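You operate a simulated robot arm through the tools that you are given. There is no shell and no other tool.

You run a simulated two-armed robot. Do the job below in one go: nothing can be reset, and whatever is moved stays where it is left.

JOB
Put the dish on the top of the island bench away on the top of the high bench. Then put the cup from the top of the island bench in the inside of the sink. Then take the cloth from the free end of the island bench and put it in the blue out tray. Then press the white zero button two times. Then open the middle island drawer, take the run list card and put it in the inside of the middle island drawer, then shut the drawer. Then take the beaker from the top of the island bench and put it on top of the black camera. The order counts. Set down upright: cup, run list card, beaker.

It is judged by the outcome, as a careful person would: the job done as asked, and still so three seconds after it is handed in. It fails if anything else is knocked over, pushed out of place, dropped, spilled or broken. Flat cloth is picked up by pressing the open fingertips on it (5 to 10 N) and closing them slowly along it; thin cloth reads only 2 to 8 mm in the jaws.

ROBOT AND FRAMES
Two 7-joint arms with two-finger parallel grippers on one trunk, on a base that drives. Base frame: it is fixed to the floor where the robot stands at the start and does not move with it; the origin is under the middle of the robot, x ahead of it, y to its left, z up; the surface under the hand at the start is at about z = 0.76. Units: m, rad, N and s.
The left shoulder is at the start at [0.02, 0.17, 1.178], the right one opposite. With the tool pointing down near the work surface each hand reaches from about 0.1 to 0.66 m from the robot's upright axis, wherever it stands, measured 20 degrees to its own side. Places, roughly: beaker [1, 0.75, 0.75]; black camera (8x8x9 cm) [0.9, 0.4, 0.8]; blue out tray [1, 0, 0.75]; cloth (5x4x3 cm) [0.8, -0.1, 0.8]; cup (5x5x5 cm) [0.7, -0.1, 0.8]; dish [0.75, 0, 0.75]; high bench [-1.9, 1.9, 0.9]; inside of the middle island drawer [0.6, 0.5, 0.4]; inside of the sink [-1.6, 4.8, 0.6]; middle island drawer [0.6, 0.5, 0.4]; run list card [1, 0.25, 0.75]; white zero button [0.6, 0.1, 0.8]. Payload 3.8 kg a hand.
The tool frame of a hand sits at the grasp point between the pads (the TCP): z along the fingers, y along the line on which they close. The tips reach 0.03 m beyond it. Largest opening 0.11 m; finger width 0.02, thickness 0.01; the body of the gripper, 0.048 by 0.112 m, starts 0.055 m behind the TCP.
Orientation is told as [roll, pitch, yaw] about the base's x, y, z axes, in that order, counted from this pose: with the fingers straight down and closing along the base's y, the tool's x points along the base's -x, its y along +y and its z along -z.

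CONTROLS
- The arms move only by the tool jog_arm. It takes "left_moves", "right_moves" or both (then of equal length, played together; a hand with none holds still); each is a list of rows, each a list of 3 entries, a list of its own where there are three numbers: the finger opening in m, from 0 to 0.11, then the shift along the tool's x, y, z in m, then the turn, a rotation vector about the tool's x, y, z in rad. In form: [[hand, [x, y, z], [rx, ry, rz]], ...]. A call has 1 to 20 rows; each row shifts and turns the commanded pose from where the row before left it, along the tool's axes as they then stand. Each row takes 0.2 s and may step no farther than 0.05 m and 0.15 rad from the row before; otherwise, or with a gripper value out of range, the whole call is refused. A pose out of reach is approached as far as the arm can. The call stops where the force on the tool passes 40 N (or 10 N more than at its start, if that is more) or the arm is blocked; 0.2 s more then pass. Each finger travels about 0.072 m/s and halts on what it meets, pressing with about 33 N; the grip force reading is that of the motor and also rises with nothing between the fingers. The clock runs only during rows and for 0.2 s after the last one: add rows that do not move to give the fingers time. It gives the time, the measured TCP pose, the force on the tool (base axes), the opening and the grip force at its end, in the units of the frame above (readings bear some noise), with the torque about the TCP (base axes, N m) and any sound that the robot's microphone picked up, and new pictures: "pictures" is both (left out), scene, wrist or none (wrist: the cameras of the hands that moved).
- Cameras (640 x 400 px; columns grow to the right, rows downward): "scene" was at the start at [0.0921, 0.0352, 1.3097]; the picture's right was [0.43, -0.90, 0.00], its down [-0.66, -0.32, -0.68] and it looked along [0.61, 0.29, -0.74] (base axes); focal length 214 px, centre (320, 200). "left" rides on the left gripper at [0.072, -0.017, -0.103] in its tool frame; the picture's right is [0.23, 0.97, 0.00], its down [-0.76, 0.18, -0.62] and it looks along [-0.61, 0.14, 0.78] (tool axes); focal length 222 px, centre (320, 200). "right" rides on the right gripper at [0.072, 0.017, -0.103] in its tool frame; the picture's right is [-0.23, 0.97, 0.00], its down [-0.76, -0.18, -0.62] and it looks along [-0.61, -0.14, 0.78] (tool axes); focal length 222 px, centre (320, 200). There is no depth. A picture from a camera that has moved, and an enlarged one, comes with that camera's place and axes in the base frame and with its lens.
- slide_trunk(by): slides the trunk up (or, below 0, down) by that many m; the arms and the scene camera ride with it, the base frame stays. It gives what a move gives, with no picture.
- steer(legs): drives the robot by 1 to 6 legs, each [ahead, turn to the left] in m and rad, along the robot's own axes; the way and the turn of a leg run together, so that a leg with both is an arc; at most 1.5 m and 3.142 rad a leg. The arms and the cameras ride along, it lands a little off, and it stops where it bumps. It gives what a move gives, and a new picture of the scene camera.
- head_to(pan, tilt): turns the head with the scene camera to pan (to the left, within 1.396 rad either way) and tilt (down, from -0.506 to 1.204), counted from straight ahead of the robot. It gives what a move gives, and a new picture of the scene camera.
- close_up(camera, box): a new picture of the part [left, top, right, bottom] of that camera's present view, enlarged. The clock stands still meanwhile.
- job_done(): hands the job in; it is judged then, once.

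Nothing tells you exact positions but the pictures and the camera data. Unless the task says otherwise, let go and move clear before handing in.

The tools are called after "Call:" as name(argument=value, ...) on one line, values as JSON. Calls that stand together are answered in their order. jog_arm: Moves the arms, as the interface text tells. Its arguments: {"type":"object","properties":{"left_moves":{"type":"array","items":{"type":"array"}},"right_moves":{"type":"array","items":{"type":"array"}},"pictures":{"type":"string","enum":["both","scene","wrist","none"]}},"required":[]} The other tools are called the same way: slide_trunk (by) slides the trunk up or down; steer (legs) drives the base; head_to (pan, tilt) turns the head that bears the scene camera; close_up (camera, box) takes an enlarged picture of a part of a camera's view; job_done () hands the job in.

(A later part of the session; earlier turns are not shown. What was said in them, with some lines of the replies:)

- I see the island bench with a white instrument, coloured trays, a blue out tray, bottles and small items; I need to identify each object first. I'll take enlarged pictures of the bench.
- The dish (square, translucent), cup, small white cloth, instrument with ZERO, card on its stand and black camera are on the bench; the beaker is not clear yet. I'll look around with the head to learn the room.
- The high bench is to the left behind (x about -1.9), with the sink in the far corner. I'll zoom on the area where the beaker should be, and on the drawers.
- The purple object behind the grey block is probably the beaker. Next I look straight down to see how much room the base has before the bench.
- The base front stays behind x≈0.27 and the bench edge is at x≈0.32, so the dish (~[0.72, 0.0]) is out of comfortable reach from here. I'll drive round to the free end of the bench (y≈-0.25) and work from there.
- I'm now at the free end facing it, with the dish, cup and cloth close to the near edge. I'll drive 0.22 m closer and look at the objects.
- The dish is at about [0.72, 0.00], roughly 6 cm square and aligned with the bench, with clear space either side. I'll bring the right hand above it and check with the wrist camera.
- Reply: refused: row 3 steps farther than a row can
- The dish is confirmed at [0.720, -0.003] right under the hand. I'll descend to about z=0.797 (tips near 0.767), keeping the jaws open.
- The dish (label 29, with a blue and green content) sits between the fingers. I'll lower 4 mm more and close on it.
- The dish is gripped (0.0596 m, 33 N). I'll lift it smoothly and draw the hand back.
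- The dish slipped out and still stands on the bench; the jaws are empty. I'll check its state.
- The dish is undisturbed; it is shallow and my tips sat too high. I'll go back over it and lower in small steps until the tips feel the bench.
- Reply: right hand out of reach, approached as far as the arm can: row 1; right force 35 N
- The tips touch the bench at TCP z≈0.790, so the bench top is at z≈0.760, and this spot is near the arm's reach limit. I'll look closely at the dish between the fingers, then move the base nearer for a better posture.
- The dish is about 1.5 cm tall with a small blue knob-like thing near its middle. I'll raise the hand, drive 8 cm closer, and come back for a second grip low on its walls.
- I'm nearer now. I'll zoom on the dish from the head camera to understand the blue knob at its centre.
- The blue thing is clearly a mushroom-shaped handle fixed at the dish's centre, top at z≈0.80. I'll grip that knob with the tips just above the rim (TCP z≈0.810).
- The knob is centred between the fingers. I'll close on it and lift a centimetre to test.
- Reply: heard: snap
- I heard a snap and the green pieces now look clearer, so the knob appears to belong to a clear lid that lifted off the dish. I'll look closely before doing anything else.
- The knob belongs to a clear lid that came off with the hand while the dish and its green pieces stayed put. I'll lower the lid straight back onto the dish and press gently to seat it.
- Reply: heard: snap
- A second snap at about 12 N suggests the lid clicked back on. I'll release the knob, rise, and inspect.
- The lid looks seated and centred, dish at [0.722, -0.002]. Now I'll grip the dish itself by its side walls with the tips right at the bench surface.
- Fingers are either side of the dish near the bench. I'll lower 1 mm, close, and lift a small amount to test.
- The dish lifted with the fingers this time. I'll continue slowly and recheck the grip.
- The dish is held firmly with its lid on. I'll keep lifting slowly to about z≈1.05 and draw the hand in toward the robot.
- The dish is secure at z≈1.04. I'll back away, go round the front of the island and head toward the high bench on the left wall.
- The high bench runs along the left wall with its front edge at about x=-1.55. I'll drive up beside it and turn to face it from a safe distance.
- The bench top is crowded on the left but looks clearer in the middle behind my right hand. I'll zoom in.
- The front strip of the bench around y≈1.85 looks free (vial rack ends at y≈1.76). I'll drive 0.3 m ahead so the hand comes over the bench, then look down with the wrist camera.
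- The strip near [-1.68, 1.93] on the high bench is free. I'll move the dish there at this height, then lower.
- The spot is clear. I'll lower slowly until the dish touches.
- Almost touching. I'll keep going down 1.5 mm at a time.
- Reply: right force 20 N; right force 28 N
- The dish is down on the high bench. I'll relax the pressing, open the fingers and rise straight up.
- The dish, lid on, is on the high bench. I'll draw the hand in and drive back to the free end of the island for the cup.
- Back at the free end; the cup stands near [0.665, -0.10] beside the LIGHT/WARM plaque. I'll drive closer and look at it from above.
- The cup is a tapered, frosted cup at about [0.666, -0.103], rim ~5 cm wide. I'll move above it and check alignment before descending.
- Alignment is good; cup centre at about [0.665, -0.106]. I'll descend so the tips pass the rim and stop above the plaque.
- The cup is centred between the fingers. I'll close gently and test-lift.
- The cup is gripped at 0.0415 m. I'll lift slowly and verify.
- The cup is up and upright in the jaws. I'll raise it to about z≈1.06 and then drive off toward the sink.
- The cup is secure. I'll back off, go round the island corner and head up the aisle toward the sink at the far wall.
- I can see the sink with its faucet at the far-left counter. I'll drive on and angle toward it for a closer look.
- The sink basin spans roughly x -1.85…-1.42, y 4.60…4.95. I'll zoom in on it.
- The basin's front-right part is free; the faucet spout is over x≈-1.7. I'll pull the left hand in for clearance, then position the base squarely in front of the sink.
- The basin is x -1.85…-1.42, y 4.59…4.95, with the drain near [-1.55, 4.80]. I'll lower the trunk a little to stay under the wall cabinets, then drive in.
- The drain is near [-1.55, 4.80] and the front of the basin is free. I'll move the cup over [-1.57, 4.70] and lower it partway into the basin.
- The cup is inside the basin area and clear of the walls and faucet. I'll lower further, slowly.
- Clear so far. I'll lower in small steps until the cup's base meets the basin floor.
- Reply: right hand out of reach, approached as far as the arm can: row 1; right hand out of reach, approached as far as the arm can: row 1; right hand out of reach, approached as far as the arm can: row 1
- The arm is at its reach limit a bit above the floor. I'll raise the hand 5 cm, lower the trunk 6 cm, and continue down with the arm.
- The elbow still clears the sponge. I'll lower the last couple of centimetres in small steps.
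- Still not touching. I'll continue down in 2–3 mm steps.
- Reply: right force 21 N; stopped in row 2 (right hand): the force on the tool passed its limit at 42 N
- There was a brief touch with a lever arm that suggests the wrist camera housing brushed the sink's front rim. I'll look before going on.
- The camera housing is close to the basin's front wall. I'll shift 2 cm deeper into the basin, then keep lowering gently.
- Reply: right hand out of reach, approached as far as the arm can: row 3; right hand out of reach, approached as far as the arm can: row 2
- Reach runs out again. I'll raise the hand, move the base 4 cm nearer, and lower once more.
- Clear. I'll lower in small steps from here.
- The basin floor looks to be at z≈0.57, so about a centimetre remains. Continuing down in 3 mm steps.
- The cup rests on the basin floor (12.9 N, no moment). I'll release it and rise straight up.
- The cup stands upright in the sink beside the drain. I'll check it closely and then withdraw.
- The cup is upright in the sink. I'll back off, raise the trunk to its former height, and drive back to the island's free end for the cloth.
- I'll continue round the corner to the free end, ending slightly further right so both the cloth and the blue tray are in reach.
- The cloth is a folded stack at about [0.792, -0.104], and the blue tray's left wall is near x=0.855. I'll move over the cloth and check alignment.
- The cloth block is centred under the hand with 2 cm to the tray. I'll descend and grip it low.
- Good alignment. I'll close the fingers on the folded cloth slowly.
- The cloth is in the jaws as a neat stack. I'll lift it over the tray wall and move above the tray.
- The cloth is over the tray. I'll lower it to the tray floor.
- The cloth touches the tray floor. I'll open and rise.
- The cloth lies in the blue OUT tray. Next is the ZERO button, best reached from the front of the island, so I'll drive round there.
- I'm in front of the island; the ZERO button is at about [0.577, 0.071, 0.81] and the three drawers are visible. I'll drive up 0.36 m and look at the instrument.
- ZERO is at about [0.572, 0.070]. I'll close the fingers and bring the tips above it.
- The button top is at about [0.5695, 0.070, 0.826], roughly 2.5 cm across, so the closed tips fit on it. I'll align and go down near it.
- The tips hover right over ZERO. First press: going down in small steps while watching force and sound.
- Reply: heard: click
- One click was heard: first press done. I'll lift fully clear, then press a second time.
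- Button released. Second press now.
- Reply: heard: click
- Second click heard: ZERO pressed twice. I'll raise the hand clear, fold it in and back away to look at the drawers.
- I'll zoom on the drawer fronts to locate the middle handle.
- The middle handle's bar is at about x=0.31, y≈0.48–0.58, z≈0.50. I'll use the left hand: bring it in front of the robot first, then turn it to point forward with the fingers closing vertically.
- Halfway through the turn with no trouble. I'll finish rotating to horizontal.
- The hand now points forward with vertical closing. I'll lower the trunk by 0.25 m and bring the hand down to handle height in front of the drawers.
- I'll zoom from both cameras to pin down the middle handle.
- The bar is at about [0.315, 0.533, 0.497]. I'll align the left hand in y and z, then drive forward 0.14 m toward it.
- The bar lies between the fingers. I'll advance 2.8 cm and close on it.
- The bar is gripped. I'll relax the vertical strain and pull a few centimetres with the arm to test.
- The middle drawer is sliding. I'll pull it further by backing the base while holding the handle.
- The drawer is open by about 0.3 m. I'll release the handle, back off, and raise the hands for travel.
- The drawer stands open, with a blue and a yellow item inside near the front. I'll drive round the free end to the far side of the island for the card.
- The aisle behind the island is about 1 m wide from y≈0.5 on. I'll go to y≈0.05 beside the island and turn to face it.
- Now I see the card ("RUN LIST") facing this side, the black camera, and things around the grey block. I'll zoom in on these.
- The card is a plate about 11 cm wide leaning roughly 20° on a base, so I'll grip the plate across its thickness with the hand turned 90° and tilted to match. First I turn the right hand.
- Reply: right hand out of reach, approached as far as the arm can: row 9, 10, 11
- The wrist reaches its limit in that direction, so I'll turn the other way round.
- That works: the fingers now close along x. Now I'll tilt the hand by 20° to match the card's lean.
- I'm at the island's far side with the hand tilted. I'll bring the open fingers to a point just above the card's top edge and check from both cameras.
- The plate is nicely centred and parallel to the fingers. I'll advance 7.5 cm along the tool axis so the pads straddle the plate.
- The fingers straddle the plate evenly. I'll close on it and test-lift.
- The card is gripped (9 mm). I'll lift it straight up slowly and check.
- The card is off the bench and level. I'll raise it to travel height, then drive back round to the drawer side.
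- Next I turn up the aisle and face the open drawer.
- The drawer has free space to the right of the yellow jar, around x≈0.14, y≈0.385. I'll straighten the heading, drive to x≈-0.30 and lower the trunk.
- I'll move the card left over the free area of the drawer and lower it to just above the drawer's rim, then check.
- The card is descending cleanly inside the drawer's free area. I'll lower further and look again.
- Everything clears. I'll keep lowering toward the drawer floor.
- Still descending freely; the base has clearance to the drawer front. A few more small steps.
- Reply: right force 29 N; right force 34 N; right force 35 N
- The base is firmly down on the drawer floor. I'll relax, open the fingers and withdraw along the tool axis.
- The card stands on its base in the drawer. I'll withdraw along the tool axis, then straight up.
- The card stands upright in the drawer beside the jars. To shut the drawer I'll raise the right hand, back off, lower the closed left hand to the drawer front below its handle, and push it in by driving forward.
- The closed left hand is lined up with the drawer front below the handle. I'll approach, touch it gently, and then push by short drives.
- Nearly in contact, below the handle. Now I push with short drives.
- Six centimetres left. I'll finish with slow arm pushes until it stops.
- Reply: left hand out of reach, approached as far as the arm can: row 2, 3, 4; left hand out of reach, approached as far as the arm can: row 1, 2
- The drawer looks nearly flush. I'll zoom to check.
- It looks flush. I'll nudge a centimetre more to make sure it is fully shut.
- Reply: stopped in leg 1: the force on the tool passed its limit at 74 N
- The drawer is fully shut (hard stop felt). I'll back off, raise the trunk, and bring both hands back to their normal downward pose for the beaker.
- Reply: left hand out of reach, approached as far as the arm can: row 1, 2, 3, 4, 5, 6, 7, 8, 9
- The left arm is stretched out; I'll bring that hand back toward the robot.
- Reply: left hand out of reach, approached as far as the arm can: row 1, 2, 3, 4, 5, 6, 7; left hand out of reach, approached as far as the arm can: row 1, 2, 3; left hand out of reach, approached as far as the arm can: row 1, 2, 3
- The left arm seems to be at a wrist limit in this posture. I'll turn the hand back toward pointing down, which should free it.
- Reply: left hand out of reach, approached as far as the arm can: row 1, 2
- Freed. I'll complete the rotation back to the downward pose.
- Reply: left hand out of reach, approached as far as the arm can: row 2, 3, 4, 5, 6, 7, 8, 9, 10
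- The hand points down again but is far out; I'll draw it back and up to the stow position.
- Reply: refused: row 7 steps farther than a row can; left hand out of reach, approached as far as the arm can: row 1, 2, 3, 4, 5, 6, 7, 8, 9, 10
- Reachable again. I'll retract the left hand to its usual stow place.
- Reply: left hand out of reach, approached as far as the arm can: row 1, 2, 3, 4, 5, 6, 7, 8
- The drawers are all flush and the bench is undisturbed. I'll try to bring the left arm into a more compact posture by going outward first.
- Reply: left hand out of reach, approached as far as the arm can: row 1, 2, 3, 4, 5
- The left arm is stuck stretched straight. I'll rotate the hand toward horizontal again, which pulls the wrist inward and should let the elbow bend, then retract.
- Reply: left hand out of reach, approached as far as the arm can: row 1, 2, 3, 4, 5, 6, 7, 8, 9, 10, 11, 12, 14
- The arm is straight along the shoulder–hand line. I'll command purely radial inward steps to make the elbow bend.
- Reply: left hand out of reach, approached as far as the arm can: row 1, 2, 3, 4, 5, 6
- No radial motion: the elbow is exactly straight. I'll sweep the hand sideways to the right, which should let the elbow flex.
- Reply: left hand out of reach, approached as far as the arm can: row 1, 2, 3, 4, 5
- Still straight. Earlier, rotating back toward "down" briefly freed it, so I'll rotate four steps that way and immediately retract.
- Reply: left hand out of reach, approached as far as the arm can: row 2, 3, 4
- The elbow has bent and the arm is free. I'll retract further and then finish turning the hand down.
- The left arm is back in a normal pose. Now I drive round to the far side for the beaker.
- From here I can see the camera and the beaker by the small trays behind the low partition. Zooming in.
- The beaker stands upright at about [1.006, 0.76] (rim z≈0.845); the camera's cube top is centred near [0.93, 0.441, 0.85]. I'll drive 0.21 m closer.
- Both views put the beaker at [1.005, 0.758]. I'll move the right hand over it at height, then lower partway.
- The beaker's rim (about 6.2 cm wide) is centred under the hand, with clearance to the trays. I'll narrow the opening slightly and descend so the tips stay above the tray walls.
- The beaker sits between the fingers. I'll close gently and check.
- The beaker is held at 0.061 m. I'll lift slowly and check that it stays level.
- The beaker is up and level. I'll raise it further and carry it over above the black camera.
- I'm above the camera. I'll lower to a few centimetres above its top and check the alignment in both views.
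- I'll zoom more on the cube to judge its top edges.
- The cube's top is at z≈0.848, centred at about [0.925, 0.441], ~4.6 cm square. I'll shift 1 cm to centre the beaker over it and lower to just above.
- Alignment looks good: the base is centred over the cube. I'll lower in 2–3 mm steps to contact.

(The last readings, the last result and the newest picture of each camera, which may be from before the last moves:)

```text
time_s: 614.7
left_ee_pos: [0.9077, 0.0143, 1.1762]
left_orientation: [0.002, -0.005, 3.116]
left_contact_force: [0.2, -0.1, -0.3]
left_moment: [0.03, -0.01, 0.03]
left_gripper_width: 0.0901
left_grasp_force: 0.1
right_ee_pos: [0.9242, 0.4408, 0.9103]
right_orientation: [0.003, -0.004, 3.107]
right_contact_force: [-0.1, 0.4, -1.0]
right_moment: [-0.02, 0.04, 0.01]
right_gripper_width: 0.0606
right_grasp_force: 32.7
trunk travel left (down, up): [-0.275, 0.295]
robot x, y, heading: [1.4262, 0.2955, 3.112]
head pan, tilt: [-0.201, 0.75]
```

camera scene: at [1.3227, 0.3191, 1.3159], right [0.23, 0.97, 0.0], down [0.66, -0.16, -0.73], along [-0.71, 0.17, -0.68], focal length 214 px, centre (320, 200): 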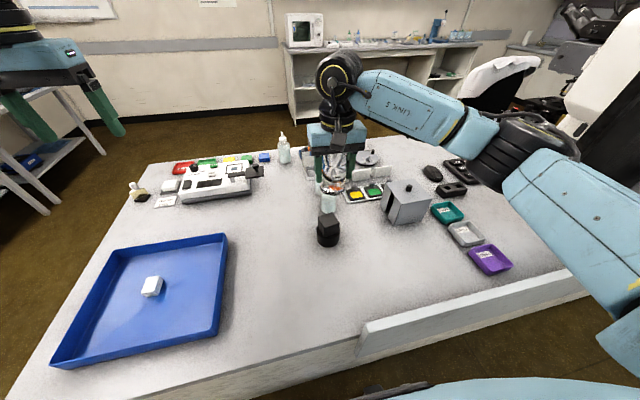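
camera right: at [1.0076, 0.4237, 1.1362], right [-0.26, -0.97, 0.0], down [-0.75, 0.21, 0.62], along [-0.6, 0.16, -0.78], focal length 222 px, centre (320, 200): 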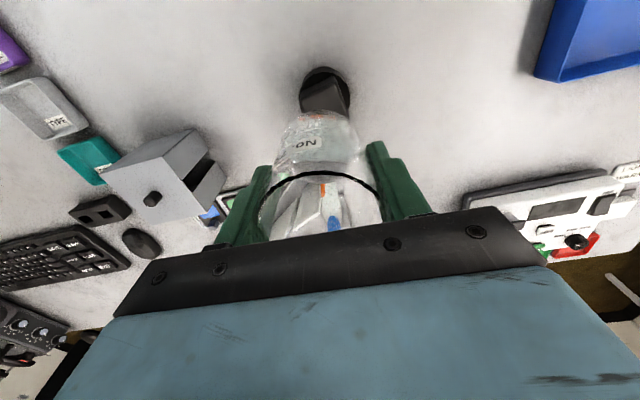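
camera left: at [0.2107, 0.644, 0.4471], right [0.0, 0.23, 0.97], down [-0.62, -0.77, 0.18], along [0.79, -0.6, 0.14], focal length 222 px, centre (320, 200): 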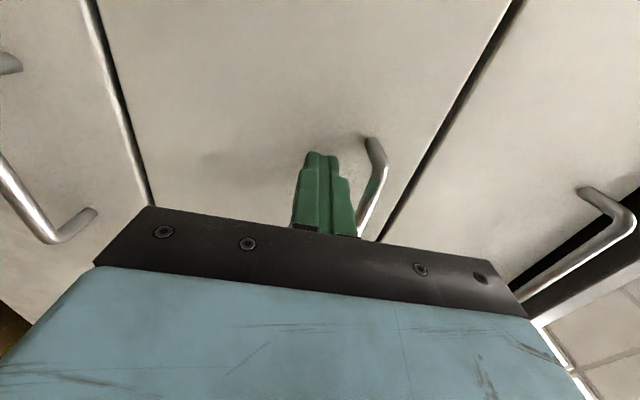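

Call:
jog_arm(right_moves=[[0.04, [0, 0, 0.0015], [0, 0, 0]], [0.04, [0, 0, 0], [0, 0, 0]]], pictures="none")

Call:
jog_arm(right_moves=[[0.04, [0, 0, 0.0015], [0, 0, 0]], [0.04, [0, 0, 0], [0, 0, 0]]], pictures="none")

Call:
close_up(camera="scene", box=[300, 180, 360, 245])

```text
time_s: 615.3
left_ee_pos: [0.9076, 0.0161, 1.177]
left_orientation: [0.001, -0.006, 3.117]
left_contact_force: [0.3, 0.7, 0.4]
left_moment: [0.01, 0.01, 0.0]
left_gripper_width: 0.0898
left_grasp_force: 0.0
right_ee_pos: [0.9256, 0.4408, 0.9086]
right_orientation: [0.003, -0.003, 3.106]
right_contact_force: [1.0, 0.1, -0.1]
right_moment: [0.01, -0.02, -0.05]
right_gripper_width: 0.0607
right_grasp_force: 33.0
trunk travel left (down, up): [-0.275, 0.295]
robot x, y, heading: [1.4254, 0.2955, 3.11]
head pan, tilt: [-0.201, 0.75]
```

```text
time_s: 615.9
left_ee_pos: [0.9083, 0.0157, 1.1766]
left_orientation: [0.003, -0.007, 3.116]
left_contact_force: [-0.5, -0.4, 0.0]
left_moment: [0.02, 0.02, 0.01]
left_gripper_width: 0.0901
left_grasp_force: 0.0
right_ee_pos: [0.9247, 0.4406, 0.9068]
right_orientation: [0.002, -0.004, 3.109]
right_contact_force: [0.4, -0.6, 5.0]
right_moment: [0.08, -0.08, -0.03]
right_gripper_width: 0.0604
right_grasp_force: 33.0
trunk travel left (down, up): [-0.275, 0.295]
robot x, y, heading: [1.4288, 0.2979, 3.109]
head pan, tilt: [-0.201, 0.75]
```

```text
6.15 times, centred on (330, 212) of scene
camera zoom: at [1.3232, 0.3189, 1.316], right [0.23, 0.97, 0.0], down [0.66, -0.16, -0.73], along [-0.71, 0.17, -0.68], focal length 1320 px, centre (258, 123)
```

zoom: 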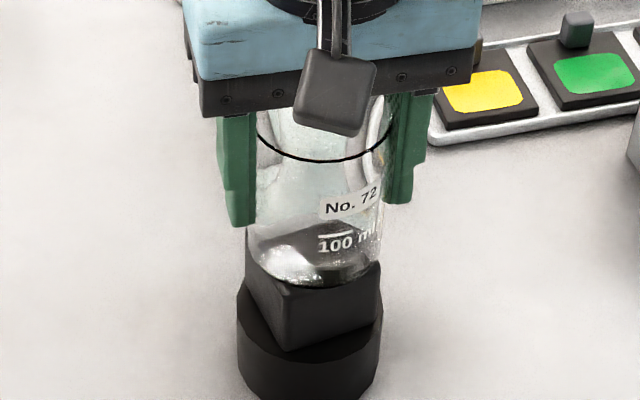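

The beaker rests on the camera with 5 N and hardly any moment, well centred. I'll open slowly and rise straight up.

Call:
jog_arm(right_moves=[[0.062, [0, 0, 0], [0, 0, 0]], [0.064, [0, 0, 0], [0, 0, 0]], [0.068, [0, 0, 0], [0, 0, 0]], [0.075, [0, 0, 0], [0, 0, 0]], [0.085, [0, 0, 0], [0, 0, 0]], [0.095, [0, 0, 0], [0, 0, 0]], [0.095, [0, 0, 0], [0, 0, 0]]], pictures="wrist")

Call:
close_up(camera="scene", box=[300, 180, 360, 245])

```text
time_s: 617.5
left_ee_pos: [0.9077, 0.0158, 1.1757]
left_orientation: [0.002, -0.005, 3.116]
left_contact_force: [-0.9, 0.3, -0.8]
left_moment: [0.03, -0.01, 0.0]
left_gripper_width: 0.09
left_grasp_force: 0.1
right_ee_pos: [0.9248, 0.441, 0.9067]
right_orientation: [0.003, -0.004, 3.107]
right_contact_force: [0.5, 0.8, 0.0]
right_moment: [0.0, 0.01, 0.01]
right_gripper_width: 0.0952
right_grasp_force: 0.0
trunk travel left (down, up): [-0.275, 0.295]
robot x, y, heading: [1.4264, 0.2979, 3.109]
head pan, tilt: [-0.201, 0.75]
camera right: at [0.9975, 0.421, 1.0091], right [-0.26, -0.97, 0.0], down [-0.75, 0.21, 0.62], along [-0.6, 0.16, -0.78], focal length 222 px, centre (320, 200)
```

right: 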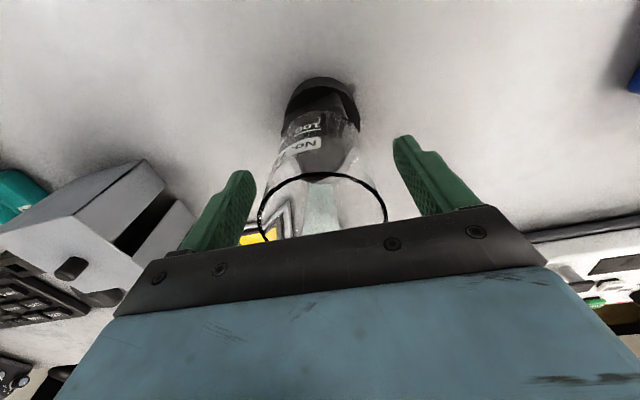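

```text
6.15 times, centred on (330, 212) of scene
camera zoom: at [1.3228, 0.319, 1.3159], right [0.23, 0.97, 0.0], down [0.66, -0.16, -0.73], along [-0.71, 0.17, -0.68], focal length 1320 px, centre (258, 123)
```

zoom: 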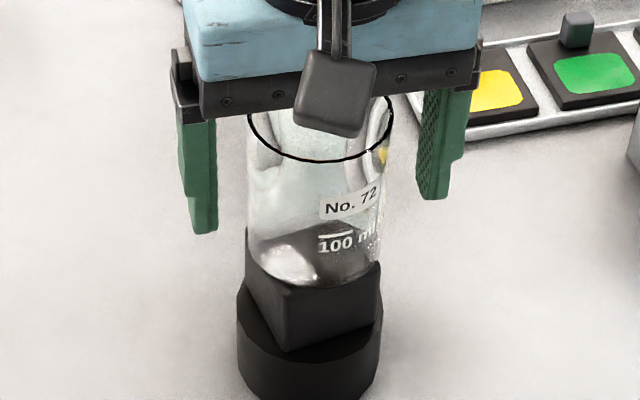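

The beaker stands freely on the camera. I'll rise straight up with the fingers open and then check it again.

Call:
jog_arm(right_moves=[[0.1, [0, 0, -0.01], [0, 0, 0]], [0.1, [0, 0, -0.02], [0, 0, 0]], [0.1, [0, 0, -0.025], [0, 0, 0]], [0.1, [0, 0, -0.03], [0, 0, 0]], [0.1, [0, 0, -0.035], [0, 0, 0]], [0.1, [0, 0, -0.04], [0, 0, 0]], [0.1, [0, 0, -0.04], [0, 0, 0]], [0.1, [0.03, 0, -0.03], [0, 0, 0]], [0.1, [0.04, 0, -0.01], [0, 0, 0]], [0.1, [0.04, 0, 0], [0, 0, 0]], [0.1, [0, 0, 0], [0, 0, 0]]], pictures="both")

Call:
close_up(camera="scene", box=[280, 160, 380, 250])

```text
time_s: 619.9
left_ee_pos: [0.9074, 0.0156, 1.1772]
left_orientation: [0.002, -0.006, 3.119]
left_contact_force: [-0.1, 0.1, -0.4]
left_moment: [0.0, 0.0, -0.02]
left_gripper_width: 0.0898
left_grasp_force: 0.2
right_ee_pos: [1.0339, 0.4385, 1.144]
right_orientation: [0.002, -0.001, 3.104]
right_contact_force: [-0.4, 0.2, 0.2]
right_moment: [-0.01, 0.03, -0.02]
right_gripper_width: 0.1
right_grasp_force: 0.0
trunk travel left (down, up): [-0.275, 0.295]
robot x, y, heading: [1.422, 0.2967, 3.106]
head pan, tilt: [-0.201, 0.75]
camera scene: at [1.3224, 0.3189, 1.3159], right [0.23, 0.97, 0.0], down [0.66, -0.16, -0.73], along [-0.71, 0.17, -0.68], focal length 214 px, centre (320, 200)
camera right: at [1.1076, 0.4189, 1.2478], right [-0.26, -0.96, 0.0], down [-0.75, 0.21, 0.62], along [-0.6, 0.16, -0.78], focal length 222 px, centre (320, 200)
```

scene: 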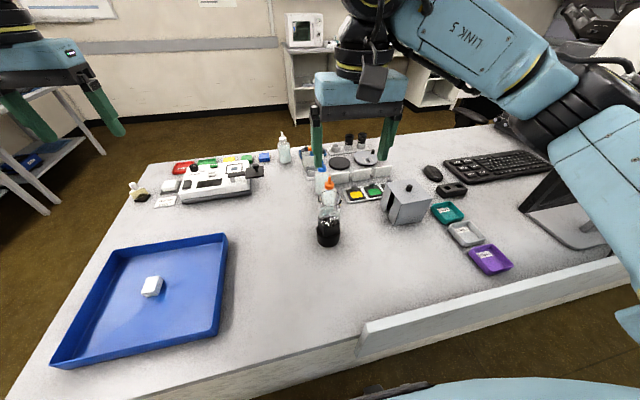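
right: 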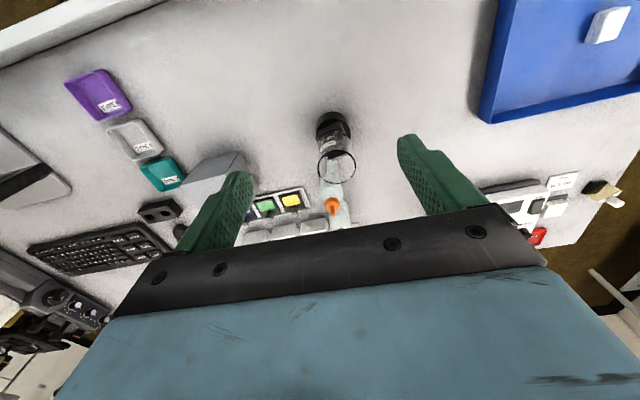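

```text
4.44 times, centred on (330, 205) of scene
camera zoom: at [1.3224, 0.3189, 1.3159], right [0.23, 0.97, 0.0], down [0.66, -0.16, -0.73], along [-0.71, 0.17, -0.68], focal length 953 px, centre (276, 178)
```

zoom: 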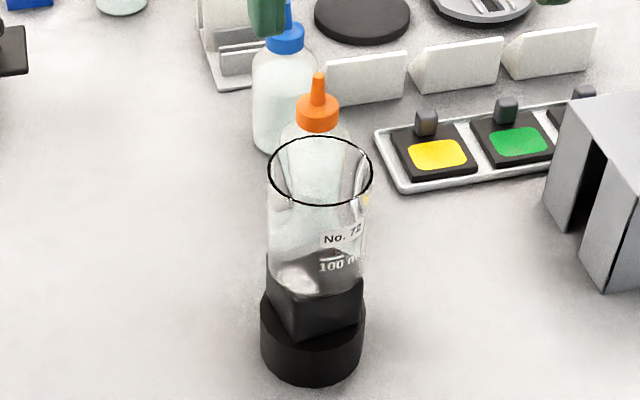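

The beaker stands upright and centred on the black camera, and both hands are clear. The dish (lid on) is on the high bench, the cup stands in the sink, the cloth is in the OUT tray, ZERO was pressed twice, and the card is in the shut middle drawer. I'm handing the job in.

Call:
job_done()

```text
The job is handed in.
```

The whole job was done in the order you gave, and I have handed it in.

- **Dish:** it is on the top of the high bench with its lid on. While trying to pick it up I first lifted its clear lid off by accident. I pressed it back on, heard it click, and then carried the dish by its walls.
- **Cup:** it stands upright on the floor of the sink, next to the drain. On the way in, the hand touched the sink's front rim briefly. Nothing was moved by that.
- **Cloth:** it is in the blue out tray, still folded.
- **Zero button:** I pressed it twice and heard one click each time.
- **Run list card and drawer:** I opened the middle drawer, stood the card upright inside it next to the jars, and shut the drawer until it would go no further. I could not see the card after the drawer closed.
- **Beaker:** it stands upright and centred on top of the black camera.

Both hands are empty and clear of everything.
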